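You operate a simulated robot arm through the tools that you are given. There is no shell and no other tool.

You are at the controls of a simulated robot arm. One attempt, no reset.

TASK
Tare the empty black pot and fill it with about 300 g of soil.
Fine: leave it on the filler's plate and swing the spout aside again. Where these are worked on the way, their far stop is far enough and under half their travel is too little: filler spout.
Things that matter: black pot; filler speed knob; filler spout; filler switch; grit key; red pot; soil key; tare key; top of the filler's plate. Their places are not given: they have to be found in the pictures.

It is judged by the outcome, as a careful person would: the job done as asked, and still so three seconds after it is handed in. It fails if anything else is knocked over, pushed out of place, dropped, spilled or broken.

THE ROBOT
A 7-joint arm with a two-finger parallel gripper, fixed in place. Base frame: the origin is on the floor under the middle of its stand, x ahead of it, y to its left, z up; the work surface is at about z = 0.76. Units: m, rad, N and s.
It reaches about 0.966 m from its shoulder. Its first joint turns from -2.897 to 2.897 rad. Payload 3.43 kg.
The tool frame sits at the grasp point between the pads (the TCP): z along the fingers, y along the line on which they close. The tips reach 0.03 m beyond it. Largest opening 0.094 m; finger width 0.028, thickness 0.01; the body of the gripper, 0.05 by 0.096 m, starts 0.055 m behind the TCP.
Orientation is that of the tool frame in the base frame, as a unit quaternion [w, x, y, z]. With the fingers straight down and closing along the base's y, the tool's x points along the base's -x, its y along +y and its z along -z.

THE INTERFACE
- The arm moves only by the tool apply_moves. Its argument "moves" is a list of rows, each a list of 3 entries, a list of its own where there are three numbers: the shift along the tool's x, y, z in m, then the turn, a rotation vector about the tool's x, y, z in rad, then the opening in per cent of the stroke, from 0 (shut) to 100 (fully open). In form: [[[dx, dy, dz], [ax, ay, az], claw], ...]. A call has 1 to 20 rows; each row is the pose to reach, as a shift and turn from the pose commanded when the call began, along the tool's axes at that moment. A row lasts 0.2 s, in which the tool goes at most 0.05 m and 0.15 rad; a call with a longer step from one row to the next is refused whole, and so is a gripper value outside its range. Where a pose cannot be reached the arm comes as near as it can. A force on the tool above 90 N (or 10 N above the force at the start of the call, whichever is more), or a blocked arm, ends the call early, and 0.2 s more pass. The fingers move at their own pace (about 0.045 m/s each) and stop on an object; they squeeze with about 27 N. The grip force told is the motor's: it shows also when the fingers shut on nothing. Time passes only in rows, and 0.2 s behind the last, so rows that repeat a pose let the fingers close. It gives the time, the measured TCP pose, the force on the tool (base axes), the opening and the grip force at its end, in the units of the frame above (readings bear some noise), with the torque about the TCP (base axes, N m) and any sound that the robot's microphone picked up, and new pictures: "show" is both (left out), scene, wrist or none.
- Cameras (640 x 400 px; columns grow to the right, rows downward): "scene" is fixed at [0.4008, -0.5, 1.5668]; the picture's right is [0.86, -0.52, 0.00], its down [-0.26, -0.44, -0.86] and it looks along [0.44, 0.74, -0.51] (base axes); focal length 214 px, centre (320, 200). "wrist" rides on the gripper at [0.076, 0.014, -0.102] in the tool frame; the picture's right is [-0.18, 0.98, 0.00], its down [-0.75, -0.14, -0.64] and it looks along [-0.63, -0.12, 0.77] (tool axes); focal length 243 px, centre (320, 200).
- slide_trunk(by): slides the trunk up (or, below 0, down) by that many m; the arm rides with it, the base frame stays. It gives what a move gives, with no picture.
- probe_pixels(camera, pixels): there is no depth. For up to 12 entries [column, row, z] of the newest picture of that camera ("zoom" is the newest enlarged one), the place [x, y] in the base frame at which the ray of that pixel passes the height z, good to about 0.003 m. It takes no simulated time.
- enlarge(camera, box): a new picture of the part [left, top, right, bottom] of that camera's present view, enlarged. It takes no simulated time.
- sign_off(): hands the job in; it is judged then, once.

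Open the gripper and draw the arm clear of the work before you hand the job in, unless the task says otherwise.

The tools are called after "Request:" as a command line: name --argument value ..., lists and objects as JSON in quotes. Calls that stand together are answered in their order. apply_moves: Moves the arm, as the interface text tells. Its arguments: {"type":"object","properties":{"moves":{"type":"array"},"show":{"type":"string","enum":["both","scene","wrist","none"]}},"required":["moves"]} The other tools are called the same way: slide_trunk (by) moves the trunk up or down; probe_pixels (camera, pixels) gives the place at which the rays of pixels pass given heights; enlarge (camera, box) takes an enlarged picture of a part of a camera's view; sign_off () hands the job in.

At the start:

```text
time: 0.0
tcp_pos: [0.5269, -0.2395, 1.357]
tool_rot: [0.0, 0.001, 1.0, 0.0]
ft_force: [0.4, -0.2, 0.2]
ft_torque: [-0.02, -0.01, -0.02]
finger_gap: 0.0942
grasp_force: 0.1
trunk travel left (down, up): [-0.425, 0.065]
```

scene: 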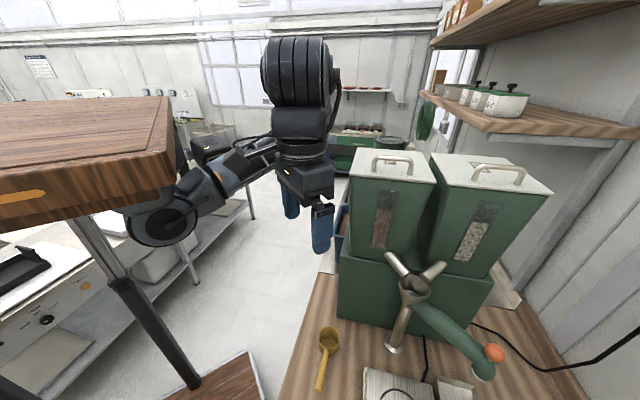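
wrist: 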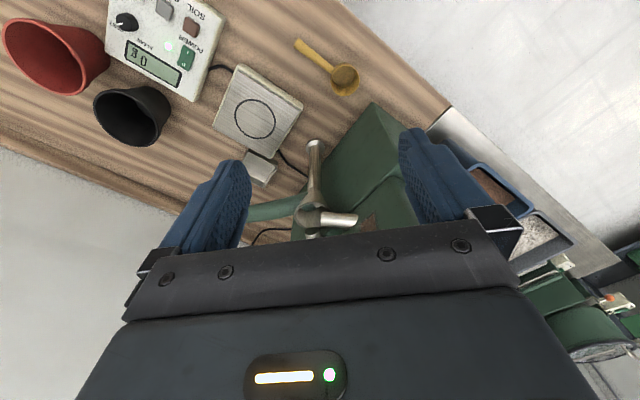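

The wrist picture shows the control box (about 160,45), black pot (133,113), red pot (55,55), and filler plate (258,115). I enlarge both views to read the details.

Request:
enlarge --camera "wrist" --box '[0, 0, 320, 200]'

Request:
enlarge --camera "scene" --box '[280, 220, 568, 400]'

```text
2.00 times, centred on (160, 100) of wrist
```

zoom: 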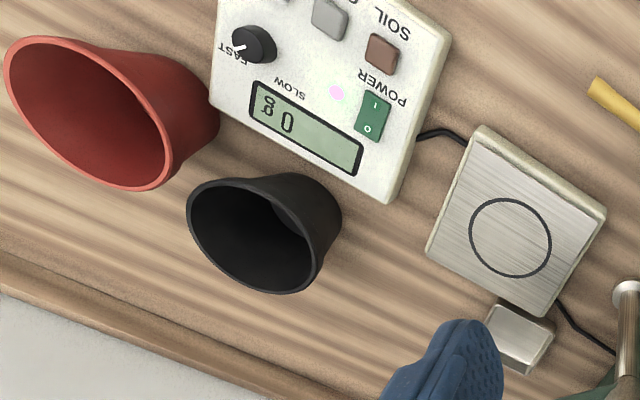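

```text
2.22 times, centred on (424, 310) of scene
```

zoom: 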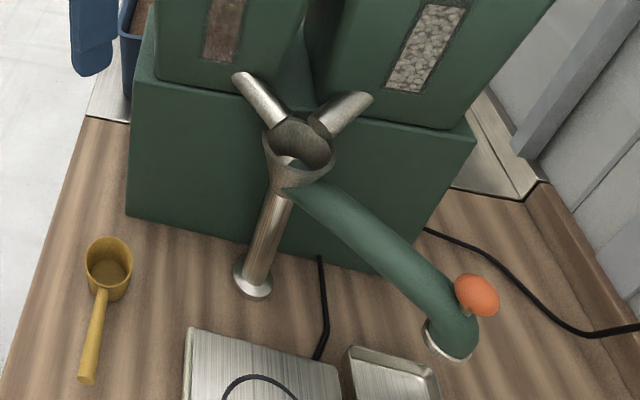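

I probe the floor-level and raised places of the visible items in the wrist picture.

Request:
probe_pixels --camera "wrist" --pixels '[[126, 120, 0.86], [160, 100, 0.76], [38, 55, 0.88], [255, 117, 0.79], [188, 57, 0.8], [190, 26, 0.8], [165, 9, 0.8], [127, 21, 0.82], [258, 168, 0.76], [312, 143, 0.95], [340, 78, 0.78], [168, 46, 0.8]]'

Request:
probe_pixels --camera "scene" --pixels '[[494, 352, 0.95], [494, 352, 1.0], [484, 372, 0.9], [484, 372, 0.95], [413, 283, 1.05], [413, 283, 1.1], [395, 345, 0.77], [400, 385, 0.79], [328, 340, 0.8], [455, 388, 0.77]]'

```text
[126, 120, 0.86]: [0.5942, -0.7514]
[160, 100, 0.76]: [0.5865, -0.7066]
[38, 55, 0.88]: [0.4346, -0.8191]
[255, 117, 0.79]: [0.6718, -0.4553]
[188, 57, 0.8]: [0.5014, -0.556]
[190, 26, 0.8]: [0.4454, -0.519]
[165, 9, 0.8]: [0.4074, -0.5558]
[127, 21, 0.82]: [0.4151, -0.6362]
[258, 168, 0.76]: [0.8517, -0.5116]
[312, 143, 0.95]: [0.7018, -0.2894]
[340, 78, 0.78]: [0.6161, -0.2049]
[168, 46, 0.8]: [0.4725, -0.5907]
```

```text
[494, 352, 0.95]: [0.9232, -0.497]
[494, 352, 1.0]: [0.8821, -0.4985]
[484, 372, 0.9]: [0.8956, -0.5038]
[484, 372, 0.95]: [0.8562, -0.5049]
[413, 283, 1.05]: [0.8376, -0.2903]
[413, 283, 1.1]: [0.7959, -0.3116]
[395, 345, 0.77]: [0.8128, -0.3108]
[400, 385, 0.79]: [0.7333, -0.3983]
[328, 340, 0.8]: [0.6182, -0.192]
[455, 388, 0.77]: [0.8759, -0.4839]
```

The table edges and the slab-and-pole at the left of the scene picture may matter for clearance, so I probe those and more details of the spout.

Request:
probe_pixels --camera "wrist" --pixels '[[340, 0, 0.76], [445, 105, 0.76], [0, 150, 0.76], [150, 200, 0.76], [275, 210, 0.95], [340, 218, 1.05]]'

Request:
probe_pixels --camera "scene" --pixels '[[250, 353, 0.76], [250, 353, 0.4], [278, 399, 0.76], [325, 275, 0.76], [195, 385, 0.76], [80, 225, 1.3], [170, 178, 1.3]]'

Request:
enlarge --camera "scene" --box '[0, 80, 320, 400]'

```text
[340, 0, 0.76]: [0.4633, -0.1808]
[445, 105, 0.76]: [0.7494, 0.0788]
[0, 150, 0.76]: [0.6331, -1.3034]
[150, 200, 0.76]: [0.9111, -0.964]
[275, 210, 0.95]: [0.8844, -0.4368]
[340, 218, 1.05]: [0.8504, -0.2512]
```

```text
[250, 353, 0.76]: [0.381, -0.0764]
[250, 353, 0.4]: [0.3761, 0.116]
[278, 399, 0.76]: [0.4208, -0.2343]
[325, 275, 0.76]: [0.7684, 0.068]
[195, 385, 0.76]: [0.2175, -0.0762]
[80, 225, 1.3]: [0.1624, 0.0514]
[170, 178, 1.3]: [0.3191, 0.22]
```

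```text
1.25 times, centred on (160, 240) of scene
```

zoom: 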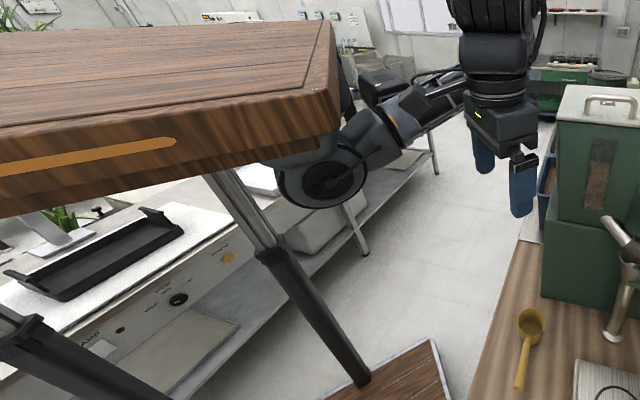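

The slab and poles are the robot's own stand, so nothing obstructs the −y side. I draw the tool back and turn it toward the panel so the wrist camera sees panel, pots and plate.

Request:
apply_moves --moves '[[[0.031, 0.001, 0], [0, 0, 0.137], 100], [[0.062, 0.002, 0], [0, 0, 0.274], 100], [[0.093, 0.003, 0], [0, 0, 0.411], 100], [[0.124, 0.004, 0], [0, 0, 0.548], 100], [[0.155, 0.006, 0], [0, 0, 0.685], 100], [[0.186, 0.008, 0], [0, 0, 0.822], 100], [[0.217, 0.01, 0], [0, 0, 0.96], 100], [[0.217, 0.01, 0], [0, 0, 0.96], 100]]'

```text
time: 0.7
tcp_pos: [0.4701, -0.2388, 1.3582]
tool_rot: [0.002, 0.138, 0.99, 0.002]
ft_force: [4.9, 0.5, -8.1]
ft_torque: [-0.37, -0.17, -0.23]
finger_gap: 0.0938
grasp_force: 0.0
trunk travel left (down, up): [-0.425, 0.065]
stopped in row 3: the force on the tool passed its limit at 168 N (the readings are from after the stop); the commanded pose is now the measured one
```

scene: 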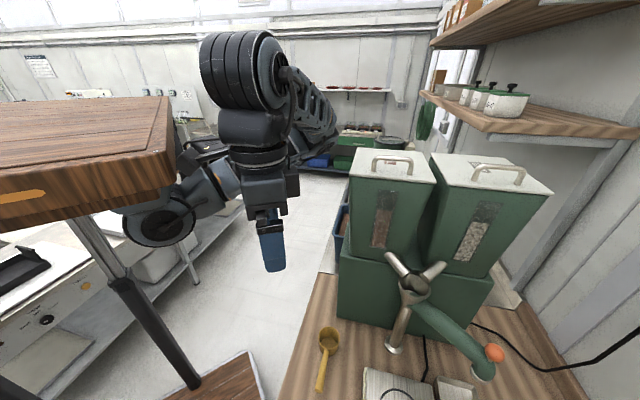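
wrist: 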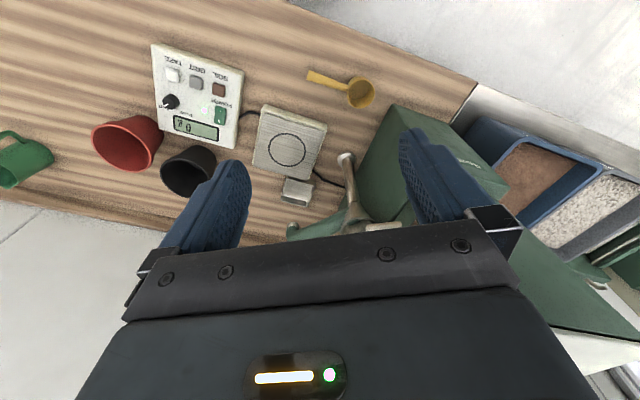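

The call stopped on a force spike (168 N), possibly the arm folding up near its own body or a joint flip; readings are now small. I go on with a slow, small turn only, to see whether it is clear.

Request:
apply_moves --moves '[[[-0.003, -0.01, 0], [0, 0, 0.05], 100], [[-0.006, -0.02, 0], [0, 0, 0.1], 100], [[-0.009, -0.03, 0], [0, 0, 0.15], 100], [[-0.012, -0.04, 0], [0, 0, 0.2], 100], [[-0.012, -0.04, 0], [0, 0, 0.2], 100]]'

```text
time: 1.9
tcp_pos: [0.4703, -0.2824, 1.3579]
tool_rot: [0.001, 0.237, 0.972, 0.002]
ft_force: [-0.1, 0.5, 0.2]
ft_torque: [-0.01, -0.01, -0.01]
finger_gap: 0.094
grasp_force: 0.0
trunk travel left (down, up): [-0.425, 0.065]
```

scene: 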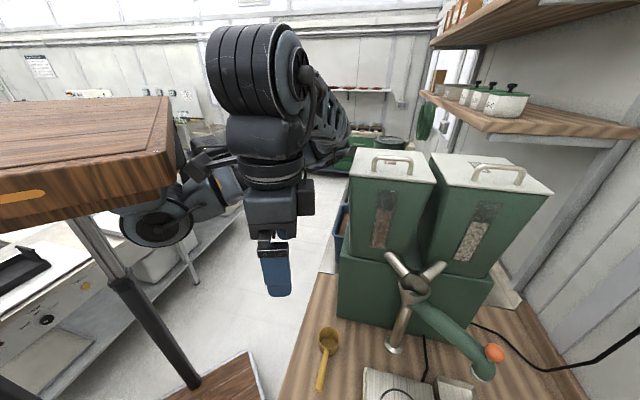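
wrist: 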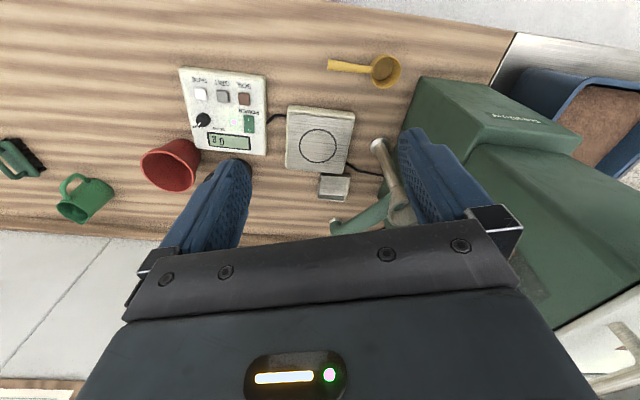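

That went well. I enlarge the wrist view to measure the panel, keys and pots, now seen nearly aligned with the table.

Request:
enlarge --camera "wrist" --box '[120, 40, 440, 240]'

```text
2.00 times, centred on (280, 140) of wrist
```

zoom: 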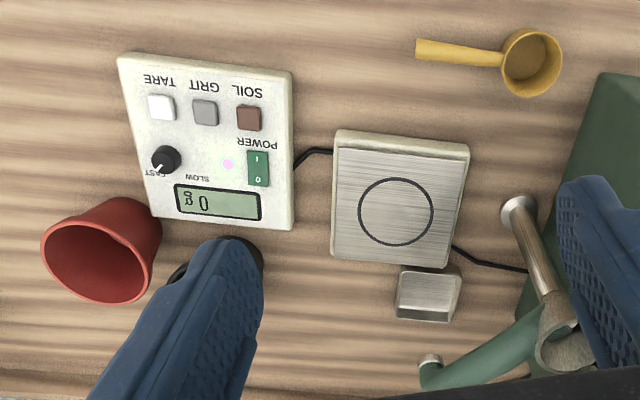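

I probe keys, knob, switch and plate circle at candidate heights to triangulate with the earlier view.

Request:
probe_pixels --camera "zoom" --pixels '[[249, 117, 0.8], [249, 117, 0.84], [205, 112, 0.8], [162, 107, 0.8], [166, 158, 0.82], [258, 168, 0.8], [396, 212, 0.79], [396, 212, 0.83], [95, 255, 0.88], [431, 357, 0.95], [553, 335, 1.05], [258, 168, 0.84]]'

Request:
probe_pixels --camera "scene" --pixels '[[328, 335, 0.8], [418, 285, 1.08], [418, 285, 1.12], [394, 348, 0.76]]'

```text
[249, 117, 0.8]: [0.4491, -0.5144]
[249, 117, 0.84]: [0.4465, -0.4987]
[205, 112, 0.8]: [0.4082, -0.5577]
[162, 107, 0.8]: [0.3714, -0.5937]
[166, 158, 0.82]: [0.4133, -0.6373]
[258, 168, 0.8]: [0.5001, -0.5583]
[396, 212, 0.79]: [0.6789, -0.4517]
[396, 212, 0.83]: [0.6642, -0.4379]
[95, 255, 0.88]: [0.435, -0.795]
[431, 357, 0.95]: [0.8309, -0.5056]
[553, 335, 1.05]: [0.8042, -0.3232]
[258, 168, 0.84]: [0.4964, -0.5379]
```

```text
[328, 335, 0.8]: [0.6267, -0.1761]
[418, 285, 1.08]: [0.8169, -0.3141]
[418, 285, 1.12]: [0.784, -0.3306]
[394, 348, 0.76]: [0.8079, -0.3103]
```

Keys lie near z≈0.80 along a 45° line: tare ≈(0.371,−0.594), grit ≈(0.408,−0.558), soil ≈(0.449,−0.514), switch ≈(0.500,−0.558), plate circle ≈(0.675,−0.453). I lower the trunk part-way, which is clear below the gripper, for a closer view.

Request:
slide_trunk --by -0.2

Request:
apply_moves --moves '[[[0, 0, 0], [0, 0, 0], 100]]'

```text
time: 4.0
tcp_pos: [0.4688, -0.2821, 1.1581]
tool_rot: [0.002, 0.236, 0.972, 0.002]
ft_force: [-0.3, -0.3, 0.0]
ft_torque: [0.01, -0.02, -0.02]
finger_gap: 0.0941
grasp_force: 0.0
trunk travel left (down, up): [-0.225, 0.265]
```

```text
time: 4.5
tcp_pos: [0.4699, -0.2813, 1.1578]
tool_rot: [0.002, 0.236, 0.972, 0.002]
ft_force: [0.6, 0.5, 0.4]
ft_torque: [-0.02, 0.02, 0.02]
finger_gap: 0.0938
grasp_force: 0.0
trunk travel left (down, up): [-0.225, 0.265]
```

scene: 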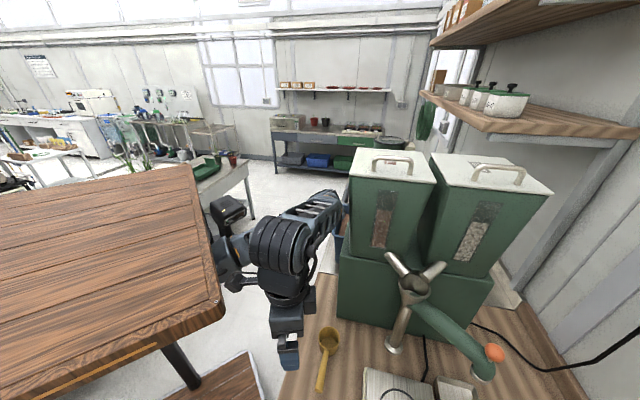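
wrist: 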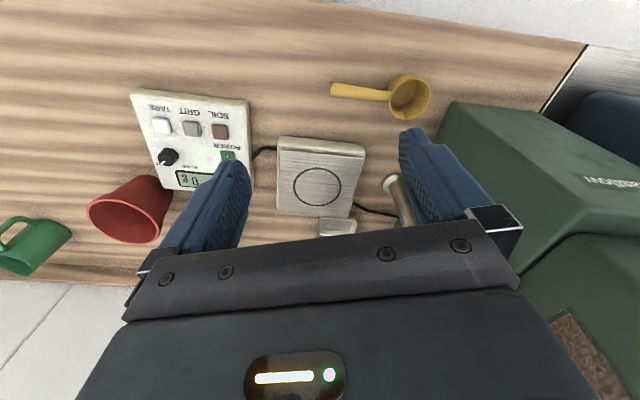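

The wooden slab is the robot's carriage: it dropped with the trunk, and its corner works out at about (0.375,−0.27), so the earlier spike was the wrist touching it. I keep away from x<0.4 there, and now move outward (+x,−y) while turning the camera toward the pots.

Request:
apply_moves --moves '[[[-0.0145, -0.015, 0], [0, 0, 0.0], 100], [[-0.029, -0.03, 0], [0, 0, 0.1], 100], [[-0.0435, -0.045, 0], [0, 0, 0.2], 100], [[-0.058, -0.06, 0], [0, 0, 0.3], 100], [[-0.0726, -0.0751, 0], [0, 0, 0.4], 100], [[-0.0726, -0.0751, 0], [0, 0, 0.5], 100], [[-0.0726, -0.0751, 0], [0, 0, 0.6], 100], [[-0.0726, -0.0751, 0], [0, 0, 0.6], 100]]'

```text
time: 5.9
tcp_pos: [0.5179, -0.386, 1.1672]
tool_rot: [0.005, 0.464, 0.886, -0.009]
ft_force: [-0.9, -2.0, 4.6]
ft_torque: [0.22, -0.03, 0.03]
finger_gap: 0.0942
grasp_force: 0.1
trunk travel left (down, up): [-0.225, 0.265]
stopped in row 7: the arm was blocked; the commanded pose is now the measured one
```

scene: 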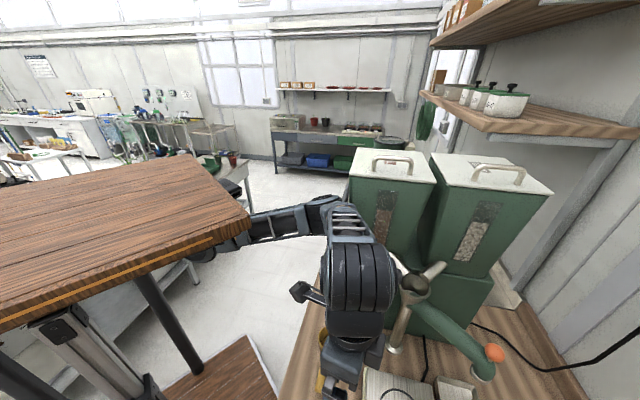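
wrist: 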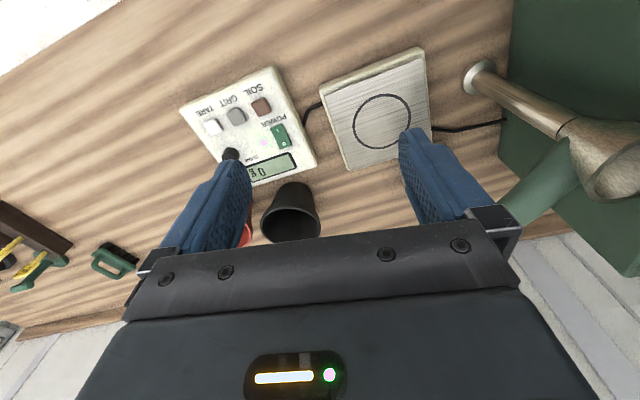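

The scene picture shows the wooden slab's corner has shifted from (222,300) to (247,222), so it seems to have turned; I enlarge to understand what it is before moving further.

Request:
enlarge --camera "scene" --box '[0, 140, 416, 400]'

Request:
enlarge --camera "wrist" --box '[160, 50, 480, 250]'

```text
1.54 times, centred on (208, 270) of scene
```

zoom: 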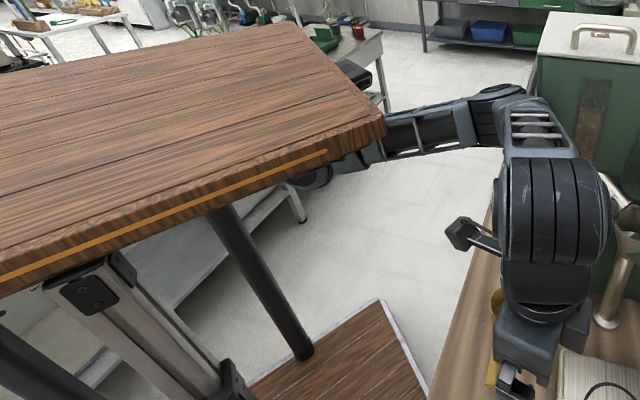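

```text
2.00 times, centred on (320, 150) of wrist
```

zoom: 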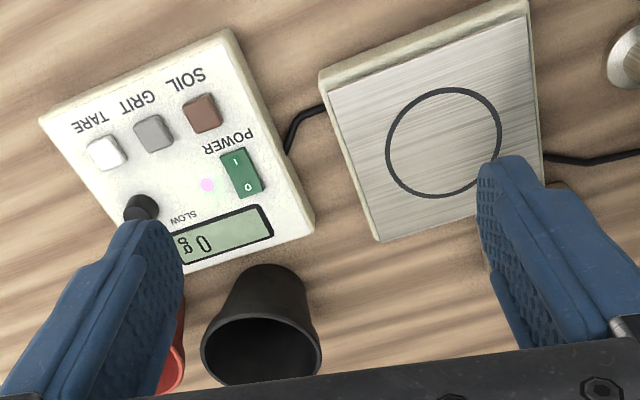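

The slab swung about the origin with the arm's base turn (corner radius stays ≈0.46), so it is robot structure; filler and hopper did not move. The elbow/wrist is close to the hopper at (350,210), so I move the tool gently away from it, toward −y, in small steps.

Request:
apply_moves --moves '[[[-0.0136, -0.0155, 0], [0, 0, 0], 100], [[-0.0272, -0.031, 0], [0, 0, 0], 100], [[-0.0408, -0.0465, 0], [0, 0, 0], 100], [[-0.0544, -0.062, 0], [0, 0, 0], 100], [[-0.0544, -0.062, 0], [0, 0, 0], 100]]'

```text
time: 6.2
tcp_pos: [0.4176, -0.562, 1.0744]
tool_rot: [0.018, 0.577, 0.814, 0.06]
ft_force: [-32.9, 6.9, 1.2]
ft_torque: [-0.5, -2.73, -0.31]
finger_gap: 0.0939
grasp_force: 0.0
trunk travel left (down, up): [-0.225, 0.265]
stopped in row 1: the arm was blocked; the commanded pose is now the measured one
```

scene: 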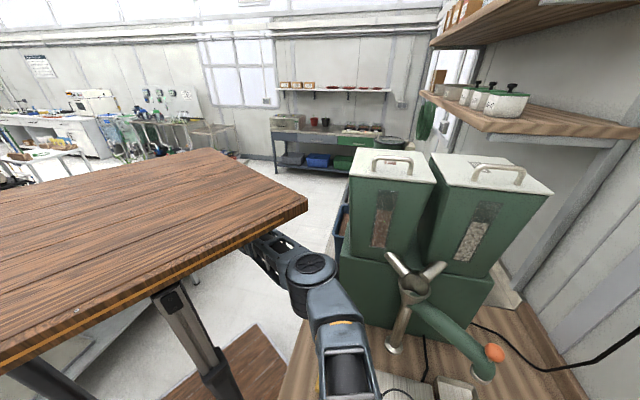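
wrist: 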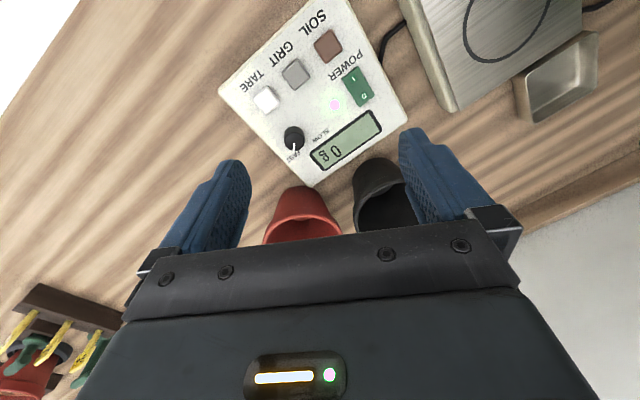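

The tool jumped about 0.2 m in one row and the force is −33 N in x, so something is pressing on the arm. Before any further motion I enlarge the scene to find what it touches.

Request:
enlarge --camera "scene" --box '[160, 140, 480, 400]'

Request:
enlarge --camera "wrist" --box '[0, 0, 640, 400]'

```text
1.54 times, centred on (320, 270) of scene
```

zoom: 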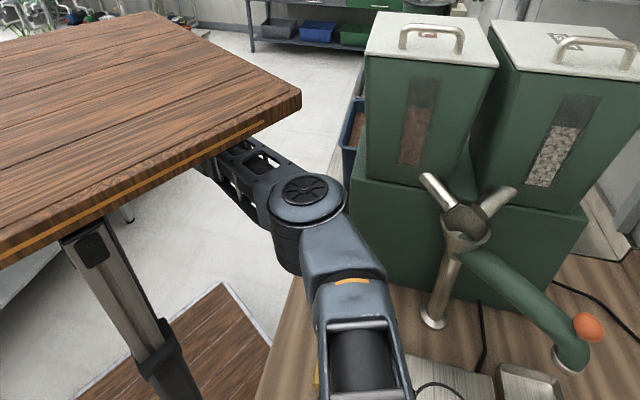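

```text
1.00 times, centred on (320, 200) of wrist (not enlarged: the box is as wide or as high as the picture)
```

zoom: 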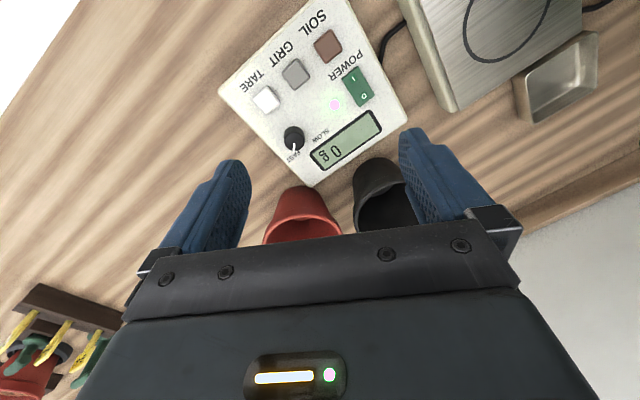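

The slab and its column now sit further out (+x,+y) than before, so I check whether the frame itself is still consistent by probing the same keys and plate in the newest wrist picture, and the floor plate in the scene.

Request:
probe_pixels --camera "wrist" --pixels '[[328, 46, 0.8], [295, 73, 0.8], [266, 99, 0.8], [294, 137, 0.82], [360, 85, 0.8], [380, 200, 0.85], [300, 215, 0.85], [520, 30, 0.79]]'

Request:
probe_pixels --camera "scene" --pixels '[[307, 202, 1.31], [215, 150, 1.31], [256, 324, 0.02], [328, 340, 0.8], [310, 265, 1.2]]'

```text
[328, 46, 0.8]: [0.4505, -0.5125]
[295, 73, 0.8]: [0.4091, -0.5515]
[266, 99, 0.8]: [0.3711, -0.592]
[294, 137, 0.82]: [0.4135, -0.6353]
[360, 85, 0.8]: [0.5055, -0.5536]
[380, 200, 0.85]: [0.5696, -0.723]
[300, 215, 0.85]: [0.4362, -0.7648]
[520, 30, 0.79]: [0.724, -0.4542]
```

```text
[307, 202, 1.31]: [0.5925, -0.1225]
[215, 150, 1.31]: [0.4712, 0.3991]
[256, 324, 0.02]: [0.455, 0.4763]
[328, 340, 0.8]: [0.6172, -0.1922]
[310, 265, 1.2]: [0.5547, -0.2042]
```

Key positions agree with the earlier ones, so the frame is fixed and the readings are sound. I hold still for two rows to see whether the force was only from the jump and whether the arm has settled.

Request:
apply_moves --moves '[[[0, 0, 0], [0, 0, 0], 100], [[0, 0, 0], [0, 0, 0], 100], [[0, 0, 0], [0, 0, 0], 100]]'

```text
time: 6.5
tcp_pos: [0.0374, -0.6831, 1.0537]
tool_rot: [0.014, 0.651, 0.756, 0.063]
ft_force: [-3.0, -9.5, -9.6]
ft_torque: [1.03, -0.16, 0.82]
finger_gap: 0.0935
grasp_force: 0.1
trunk travel left (down, up): [-0.225, 0.265]
stopped in row 1: the arm was blocked; the commanded pose is now the measured one
```

scene: 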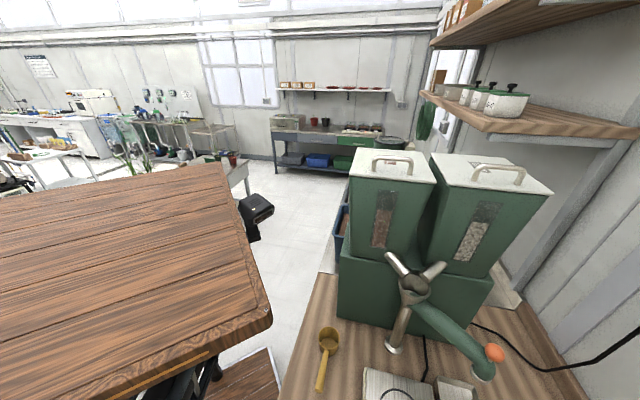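
wrist: 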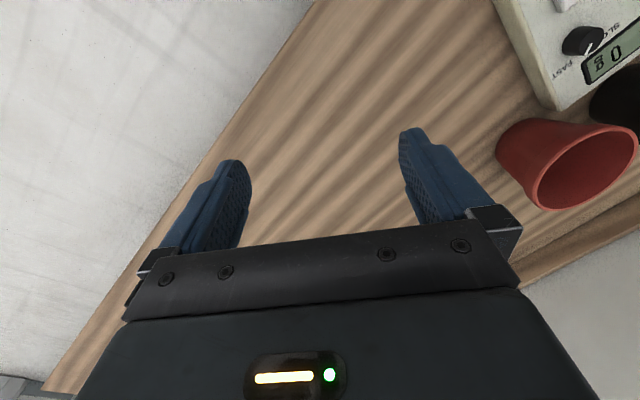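

The tool swung on to (0.037,−0.683,1.054) with no command, so the arm is still carrying momentum; nothing on the table seems disturbed (red pot at (565,165), panel at upper right). I hold again to let it come to rest.

Request:
apply_moves --moves '[[[0, 0, 0], [0, 0, 0], 100]]'

```text
time: 6.9
tcp_pos: [0.0941, -0.6284, 1.1053]
tool_rot: [0.005, 0.545, 0.838, 0.034]
ft_force: [14.2, 8.8, 2.1]
ft_torque: [-0.71, 1.24, -0.02]
finger_gap: 0.0939
grasp_force: 0.0
trunk travel left (down, up): [-0.225, 0.265]
stopped in row 1: the arm was blocked; the commanded pose is now the measured one
```

scene: 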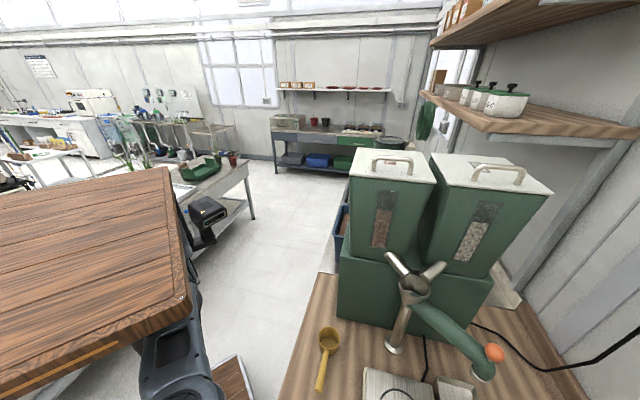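
wrist: 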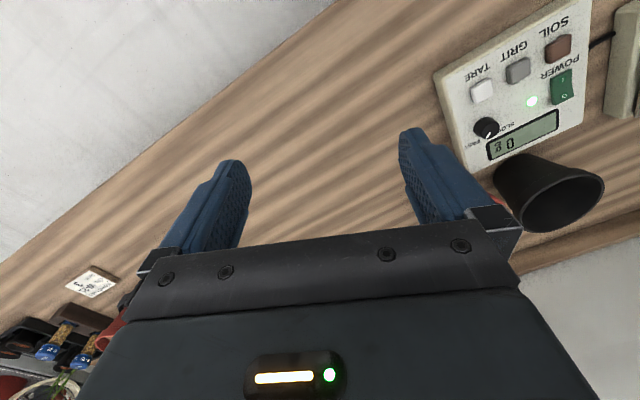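

It has slowed (about 0.08 m in 0.4 s) and is swinging back. I keep holding until it is at rest.

Request:
apply_moves --moves '[[[0, 0, 0], [0, 0, 0], 100], [[0, 0, 0], [0, 0, 0], 100], [[0, 0, 0], [0, 0, 0], 100], [[0, 0, 0], [0, 0, 0], 100]]'

```text
time: 7.9
tcp_pos: [0.1094, -0.664, 1.0935]
tool_rot: [0.002, 0.564, 0.825, 0.041]
ft_force: [1.0, 0.2, 0.7]
ft_torque: [-0.03, 0.02, 0.02]
finger_gap: 0.0939
grasp_force: 0.1
trunk travel left (down, up): [-0.225, 0.265]
```

scene: 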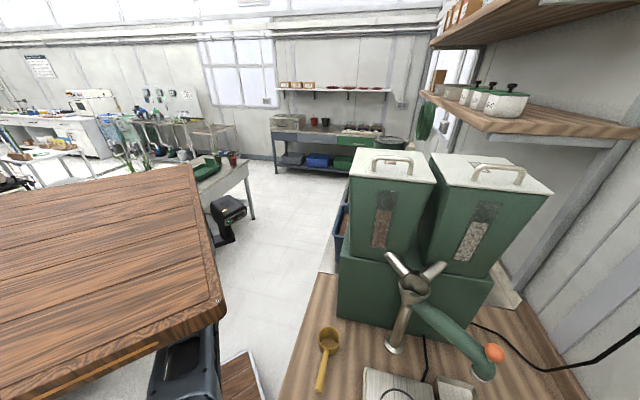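
wrist: 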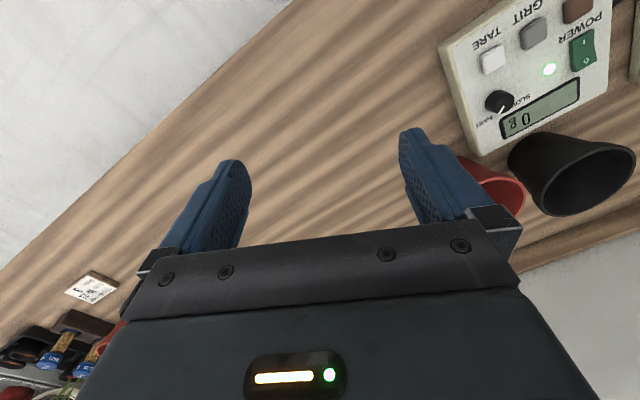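

Now it is at rest and the stand is back where it was (corner (222,298)): the stand merely swayed under a violent joint swing. I enlarge the scene to see how the arm lies now.

Request:
enlarge --camera "scene" --box '[80, 200, 400, 400]'

Request:
enlarge --camera "wrist" --box '[420, 0, 640, 240]'

Request:
probe_pixels --camera "wrist" --pixels '[[580, 170, 0.85], [494, 60, 0.8], [535, 33, 0.8], [578, 8, 0.8]]'

```text
2.00 times, centred on (240, 300) of scene
```

zoom: 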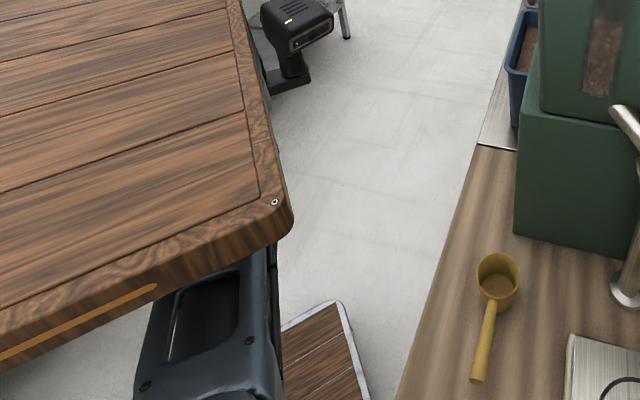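

```text
1.67 times, centred on (530, 120) of wrist
```

zoom: 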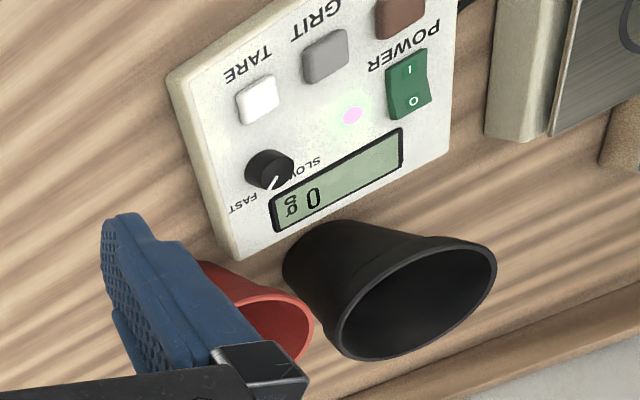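

```text
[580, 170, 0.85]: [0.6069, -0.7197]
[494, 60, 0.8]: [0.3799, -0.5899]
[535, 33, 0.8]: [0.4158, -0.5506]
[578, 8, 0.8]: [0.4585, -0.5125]
```

The black pot's rim centre is near (0.60,−0.72). I bring the tool slowly back toward the panel, level it and turn it a little, with a smooth ramp so that the stand does not sway.

Request:
apply_moves --moves '[[[0.001, 0.0065, 0], [0.002, -0.0013, -0.012], 100], [[0.003, 0.0217, 0], [0.007, -0.0043, -0.04], 100], [[0.0066, 0.0434, 0], [0.014, -0.0086, -0.08], 100], [[0.0115, 0.076, 0], [0.0245, -0.015, -0.14], 100], [[0.0165, 0.1085, 0], [0.035, -0.0215, -0.2], 100], [[0.0215, 0.141, 0], [0.0455, -0.028, -0.26], 100], [[0.0264, 0.1736, 0], [0.056, -0.0344, -0.32], 100], [[0.0297, 0.1953, 0], [0.063, -0.0387, -0.36], 100], [[0.032, 0.2105, 0], [0.068, -0.042, -0.388], 100], [[0.033, 0.217, 0], [0.07, -0.043, -0.4], 100], [[0.033, 0.217, 0], [0.07, -0.043, -0.4], 100]]'

```text
time: 10.3
tcp_pos: [0.3017, -0.5546, 1.1123]
tool_rot: [0.007, 0.388, 0.921, -0.001]
ft_force: [0.4, 0.0, 0.9]
ft_torque: [0.01, 0.0, -0.04]
finger_gap: 0.094
grasp_force: 0.1
trunk travel left (down, up): [-0.225, 0.265]
```

scene: 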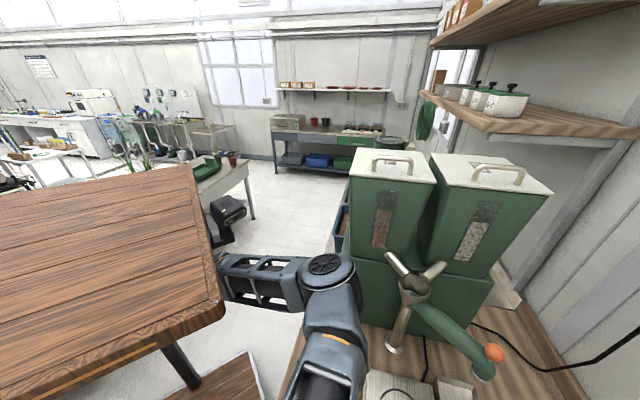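
wrist: 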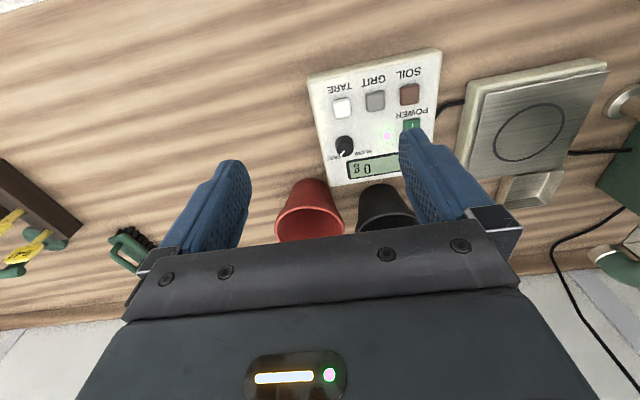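

Smooth this time, and the wrist picture now shows panel, red pot (310,210), black pot (385,207), plate (530,130) and drip tray. I enlarge it to read the switch state and measure the pots.

Request:
enlarge --camera "wrist" --box '[260, 30, 640, 268]'

Request:
probe_pixels --camera "wrist" --pixels '[[410, 95, 0.8], [375, 100, 0.8], [343, 107, 0.8], [346, 146, 0.82], [412, 126, 0.8], [530, 132, 0.79], [612, 262, 0.95], [625, 100, 0.77]]'

```text
1.68 times, centred on (450, 149) of wrist
```

zoom: 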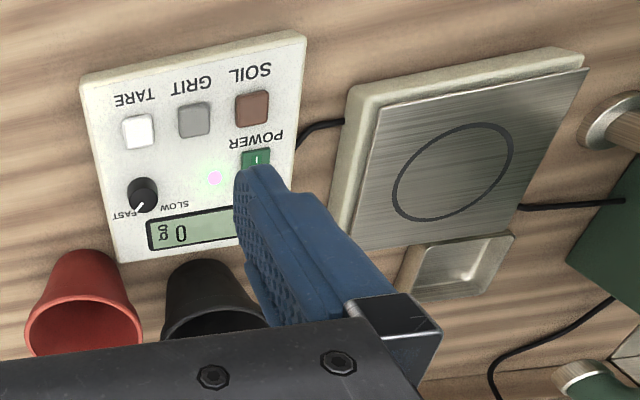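

```text
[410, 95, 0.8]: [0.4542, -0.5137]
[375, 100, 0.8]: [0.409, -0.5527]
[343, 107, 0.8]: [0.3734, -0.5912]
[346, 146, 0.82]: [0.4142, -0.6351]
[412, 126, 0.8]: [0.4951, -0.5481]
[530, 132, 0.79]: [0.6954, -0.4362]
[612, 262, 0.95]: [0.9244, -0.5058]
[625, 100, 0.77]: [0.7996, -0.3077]
```

Triangulating: plate top is at z≈0.82 with its circle at ≈(0.662,−0.442), key tops z≈0.81. Next I turn and shift the tool so that the black pot comes between the fingers in the wrist view.

Request:
apply_moves --moves '[[[-0.004, 0.0012, 0], [0, 0, -0.02], 100], [[-0.015, 0.0044, 0], [0, 0, -0.07], 100], [[-0.03, 0.009, 0], [0, 0, -0.14], 100], [[-0.049, 0.0147, 0], [0, 0, -0.23], 100], [[-0.069, 0.0206, 0], [0, 0, -0.325], 100], [[-0.084, 0.025, 0], [0, 0, -0.395], 100], [[-0.095, 0.0283, 0], [0, 0, -0.445], 100], [[-0.0987, 0.0295, 0], [0, 0, -0.465], 100], [[-0.0987, 0.0295, 0], [0, 0, -0.465], 100]]'

```text
time: 12.3
tcp_pos: [0.3916, -0.6044, 1.1127]
tool_rot: [0.008, 0.166, 0.986, -0.003]
ft_force: [0.3, 0.6, 0.1]
ft_torque: [0.0, -0.01, -0.01]
finger_gap: 0.0938
grasp_force: 0.1
trunk travel left (down, up): [-0.225, 0.265]
```

scene: 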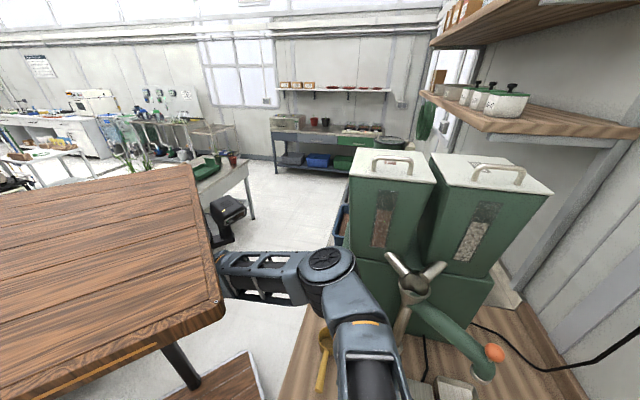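
wrist: 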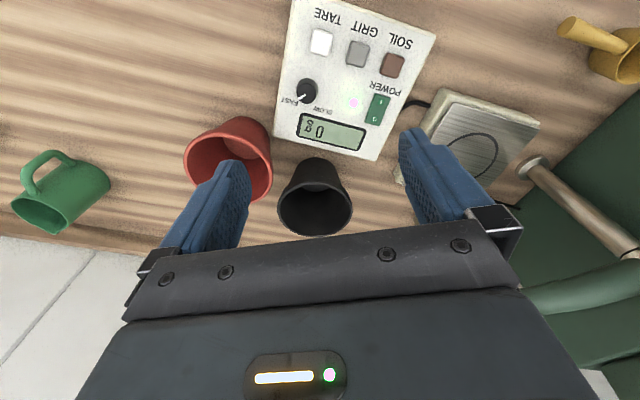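

The black pot is now framed between the fingers at (316,195). I enlarge to measure its rim and base, and the switch.

Request:
enlarge --camera "wrist" --box '[240, 80, 432, 240]'

```text
2.50 times, centred on (336, 160) of wrist
```

zoom: 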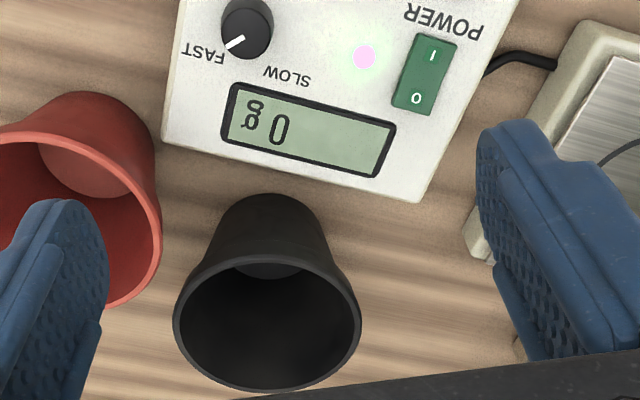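

I probe rim and base edges of the black pot and the neighbouring rim of the red pot at several heights.

Request:
probe_pixels --camera "zoom" --pixels '[[173, 312, 0.86], [361, 318, 0.86], [266, 256, 0.86], [268, 393, 0.86], [173, 312, 0.88], [361, 318, 0.88], [266, 256, 0.88], [268, 393, 0.88], [268, 193, 0.76], [215, 225, 0.78], [322, 228, 0.78], [161, 225, 0.88]]'

Request:
probe_pixels --camera "wrist" --pixels '[[228, 160, 0.88], [475, 155, 0.82], [393, 65, 0.81], [357, 54, 0.81], [321, 42, 0.81], [308, 90, 0.82], [378, 110, 0.805], [532, 167, 0.77]]'

```text
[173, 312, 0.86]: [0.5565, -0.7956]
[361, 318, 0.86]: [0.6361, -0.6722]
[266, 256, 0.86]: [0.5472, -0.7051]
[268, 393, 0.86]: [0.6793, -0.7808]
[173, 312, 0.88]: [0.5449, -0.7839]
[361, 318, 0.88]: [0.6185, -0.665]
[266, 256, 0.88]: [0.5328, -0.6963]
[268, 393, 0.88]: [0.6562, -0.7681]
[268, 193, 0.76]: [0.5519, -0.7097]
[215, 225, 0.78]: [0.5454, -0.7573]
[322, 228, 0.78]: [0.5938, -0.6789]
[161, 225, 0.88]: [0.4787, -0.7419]
```

```text
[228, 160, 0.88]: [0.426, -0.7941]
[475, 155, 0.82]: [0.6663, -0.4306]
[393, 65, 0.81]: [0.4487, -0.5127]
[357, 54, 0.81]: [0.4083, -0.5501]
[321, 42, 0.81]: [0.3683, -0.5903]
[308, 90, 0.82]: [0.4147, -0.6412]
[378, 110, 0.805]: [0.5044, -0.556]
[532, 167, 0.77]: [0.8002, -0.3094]
```

The black pot works out at centre ≈(0.592,−0.733), rim z≈0.88, rim ≈0.14 wide, base ≈0.09: it must be held by its rim wall. I move at this height toward its +y rim, with the fingers closing along base y, slowly.

Request:
apply_moves --moves '[[[-0.006, 0, 0], [0, 0, -0.01], 70], [[-0.02, 0, 0], [0, 0, -0.033], 60], [[-0.04, 0.001, 0], [0, 0, -0.066], 60], [[-0.065, 0.001, 0], [0, 0, -0.106], 60], [[-0.09, 0.002, 0], [0, 0, -0.146], 60], [[-0.115, 0.003, 0], [0, 0, -0.186], 60], [[-0.14, 0.003, 0], [0, 0, -0.226], 60], [[-0.165, 0.004, 0], [0, 0, -0.266], 60], [[-0.187, 0.005, 0], [0, 0, -0.3], 60], [[-0.203, 0.005, 0], [0, 0, -0.322], 60], [[-0.21, 0.005, 0], [0, 0, -0.333], 60], [[-0.21, 0.005, 0], [0, 0, -0.333], 60]]'

```text
time: 14.9
tcp_pos: [0.5904, -0.6688, 1.1159]
tool_rot: [0.007, 0.001, 1.0, -0.004]
ft_force: [0.2, -0.2, 0.6]
ft_torque: [0.02, 0.03, 0.0]
finger_gap: 0.0563
grasp_force: 0.0
trunk travel left (down, up): [-0.225, 0.265]
```

scene: 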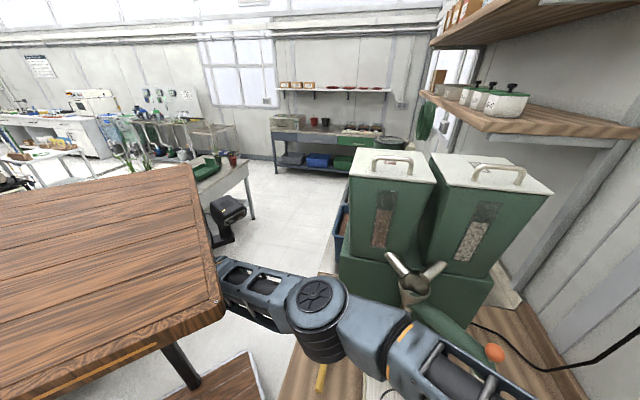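
wrist: 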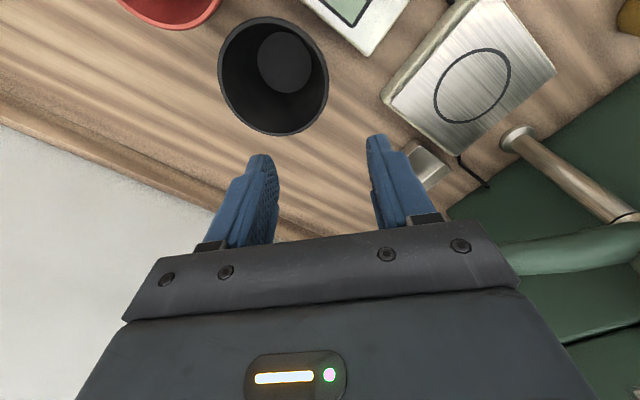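

Reached without trouble, and the elbow is well clear. The pot's rim is fully visible at (274,75), so I measure it again from here.

Request:
enlarge --camera "wrist" --box '[180, 0, 420, 150]'

Request:
probe_pixels --camera "wrist" --pixels '[[218, 72, 0.88], [329, 82, 0.88], [268, 16, 0.88], [284, 136, 0.88], [285, 62, 0.77], [472, 85, 0.822], [215, 15, 0.9], [420, 170, 0.78]]'

```text
2.67 times, centred on (300, 75) of wrist
```

zoom: 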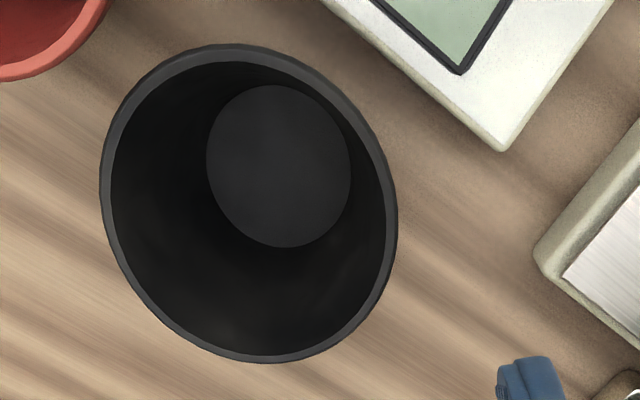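

```text
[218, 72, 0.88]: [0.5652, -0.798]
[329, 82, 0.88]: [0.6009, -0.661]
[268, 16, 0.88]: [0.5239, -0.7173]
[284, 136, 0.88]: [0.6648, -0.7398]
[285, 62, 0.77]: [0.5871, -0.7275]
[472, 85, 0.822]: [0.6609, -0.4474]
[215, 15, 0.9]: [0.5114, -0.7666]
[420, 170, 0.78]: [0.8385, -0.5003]
```

The pot centre refines to (0.588,−0.729), rim z≈0.88, wall slope ≈11°. I lower the trunk 0.15 m to bring the tips just above the rim.

Request:
slide_trunk --by -0.15

Request:
apply_moves --moves '[[[0, 0, 0], [0, 0, 0], 60]]'

```text
time: 16.6
tcp_pos: [0.591, -0.6689, 0.9667]
tool_rot: [0.007, 0.0, 1.0, -0.004]
ft_force: [-0.3, -0.2, 0.2]
ft_torque: [-0.03, -0.03, -0.01]
finger_gap: 0.0561
grasp_force: 0.1
trunk travel left (down, up): [-0.075, 0.415]
```

```text
time: 17.0
tcp_pos: [0.591, -0.6686, 0.9666]
tool_rot: [0.007, 0.0, 1.0, -0.004]
ft_force: [-0.6, -0.6, 0.0]
ft_torque: [-0.02, 0.01, -0.03]
finger_gap: 0.0565
grasp_force: 0.2
trunk travel left (down, up): [-0.075, 0.415]
```

scene: 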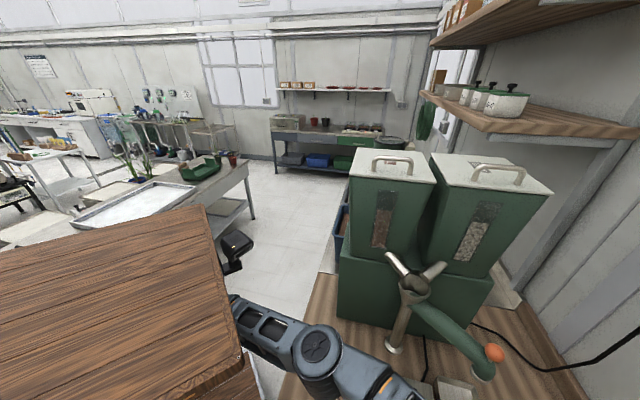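
wrist: 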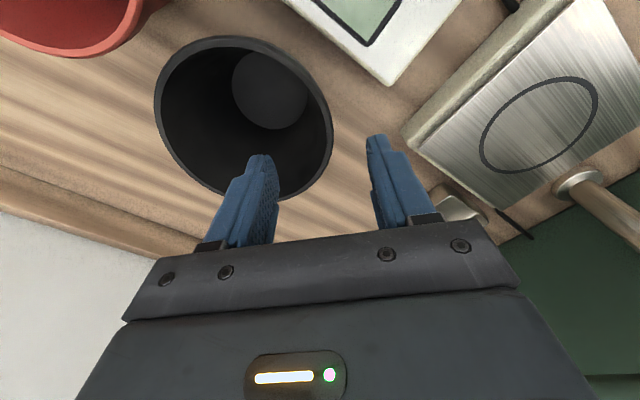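

The rim passes between the open fingers at (275,200) as wanted. I tilt the tool 11° to match the wall slope and take the pre-grasp pose, tips still above the rim.

Request:
apply_moves --moves '[[[0.0005, 0.003, 0.004], [0.03, 0, 0], 60], [[0.001, 0.007, 0.01], [0.075, 0, 0], 60], [[0.002, 0.013, 0.019], [0.13, 0, 0], 60], [[0.003, 0.0175, 0.026], [0.175, 0, 0], 60], [[0.003, 0.0186, 0.028], [0.19, 0, 0], 60], [[0.003, 0.0186, 0.028], [0.19, 0, 0], 60]]'

Request:
enlarge --camera "wrist" --box '[120, 20, 440, 240]'

```text
time: 18.4
tcp_pos: [0.5875, -0.6522, 0.939]
tool_rot: [0.006, 0.001, 0.995, -0.1]
ft_force: [1.1, -0.2, -0.9]
ft_torque: [-0.01, -0.03, 0.02]
finger_gap: 0.0563
grasp_force: 0.0
trunk travel left (down, up): [-0.075, 0.415]
```

scene: 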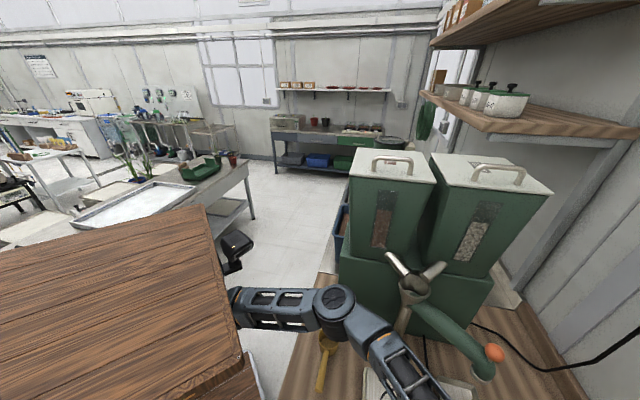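
wrist: 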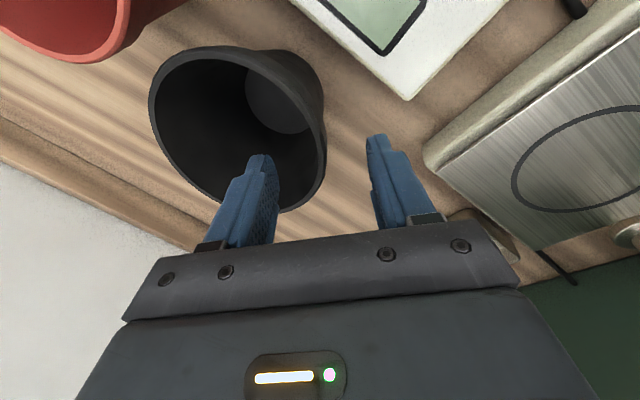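

```text
1.82 times, centred on (280, 130) of wrist
```

zoom: 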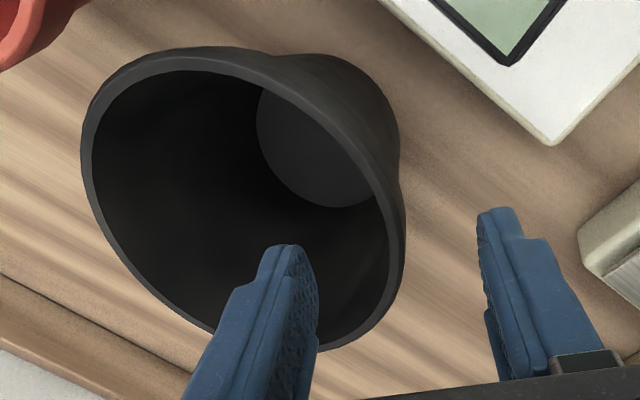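

The wall sits midway between the fingers (rim edge ≈(323,138), as computed). I go down 0.08 m along the finger axis and then close on the wall.

Request:
apply_moves --moves '[[[0, 0, 0.008], [0, 0, 0], 60], [[0, 0, 0.023], [0, 0, 0], 60], [[0, 0, 0.04], [0, 0, 0], 60], [[0, 0, 0.057], [0, 0, 0], 60], [[0, 0, 0.072], [0, 0, 0], 60], [[0, 0, 0.08], [0, 0, 0], 60], [[0, 0, 0.08], [0, 0, 0], 60]]'

```text
time: 20.0
tcp_pos: [0.5917, -0.6658, 0.8603]
tool_rot: [0.006, 0.001, 0.995, -0.099]
ft_force: [0.0, -1.1, 0.0]
ft_torque: [-0.04, -0.01, -0.01]
finger_gap: 0.0564
grasp_force: 0.2
trunk travel left (down, up): [-0.075, 0.415]
```

scene: 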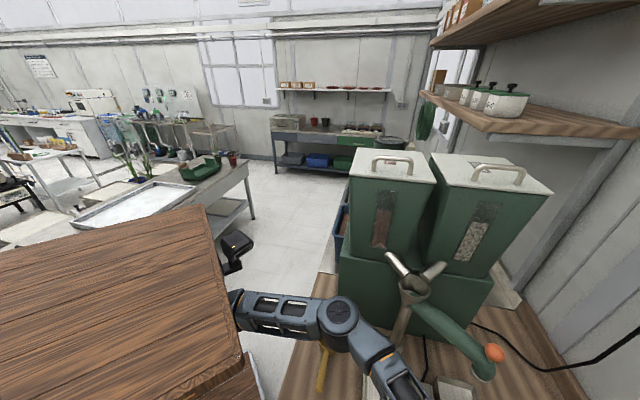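
wrist: 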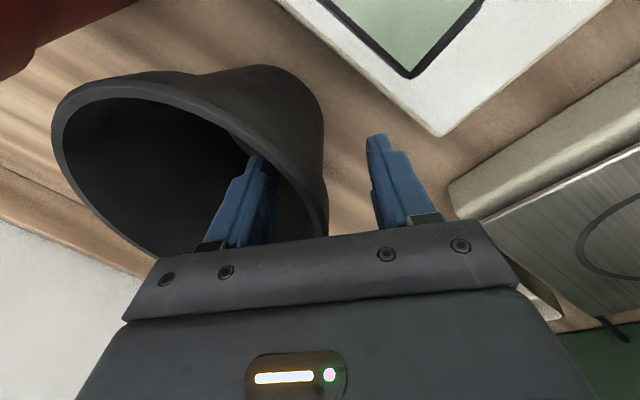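

The wall stands between the fingers with no contact force. I close the gripper now.

Request:
apply_moves --moves '[[[0, 0, 0], [0, 0, 0], 40], [[0, 0, 0], [0, 0, 0], 20], [[0, 0, 0], [0, 0, 0], 0], [[0, 0, 0], [0, 0, 0], 0], [[0, 0, 0], [0, 0, 0], 0]]'

```text
time: 21.2
tcp_pos: [0.59, -0.6655, 0.8624]
tool_rot: [0.006, 0.002, 0.995, -0.099]
ft_force: [0.2, 0.2, 1.2]
ft_torque: [0.01, 0.05, 0.0]
finger_gap: 0.0115
grasp_force: 27.4
trunk travel left (down, up): [-0.075, 0.415]
```

scene: 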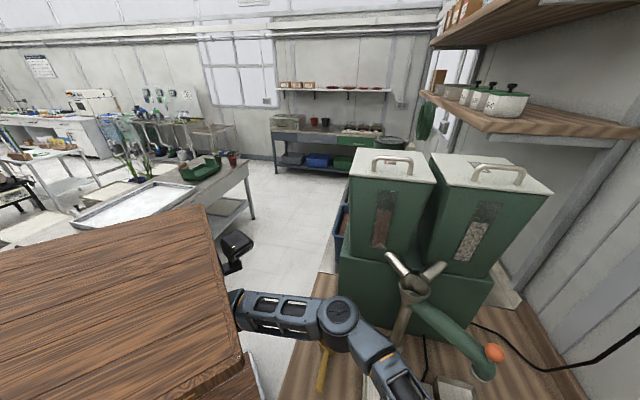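
wrist: 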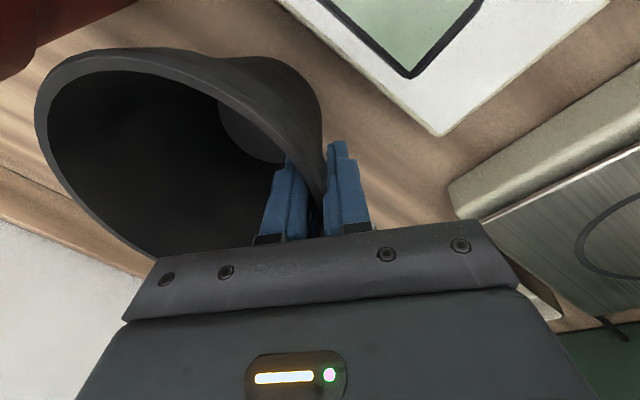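

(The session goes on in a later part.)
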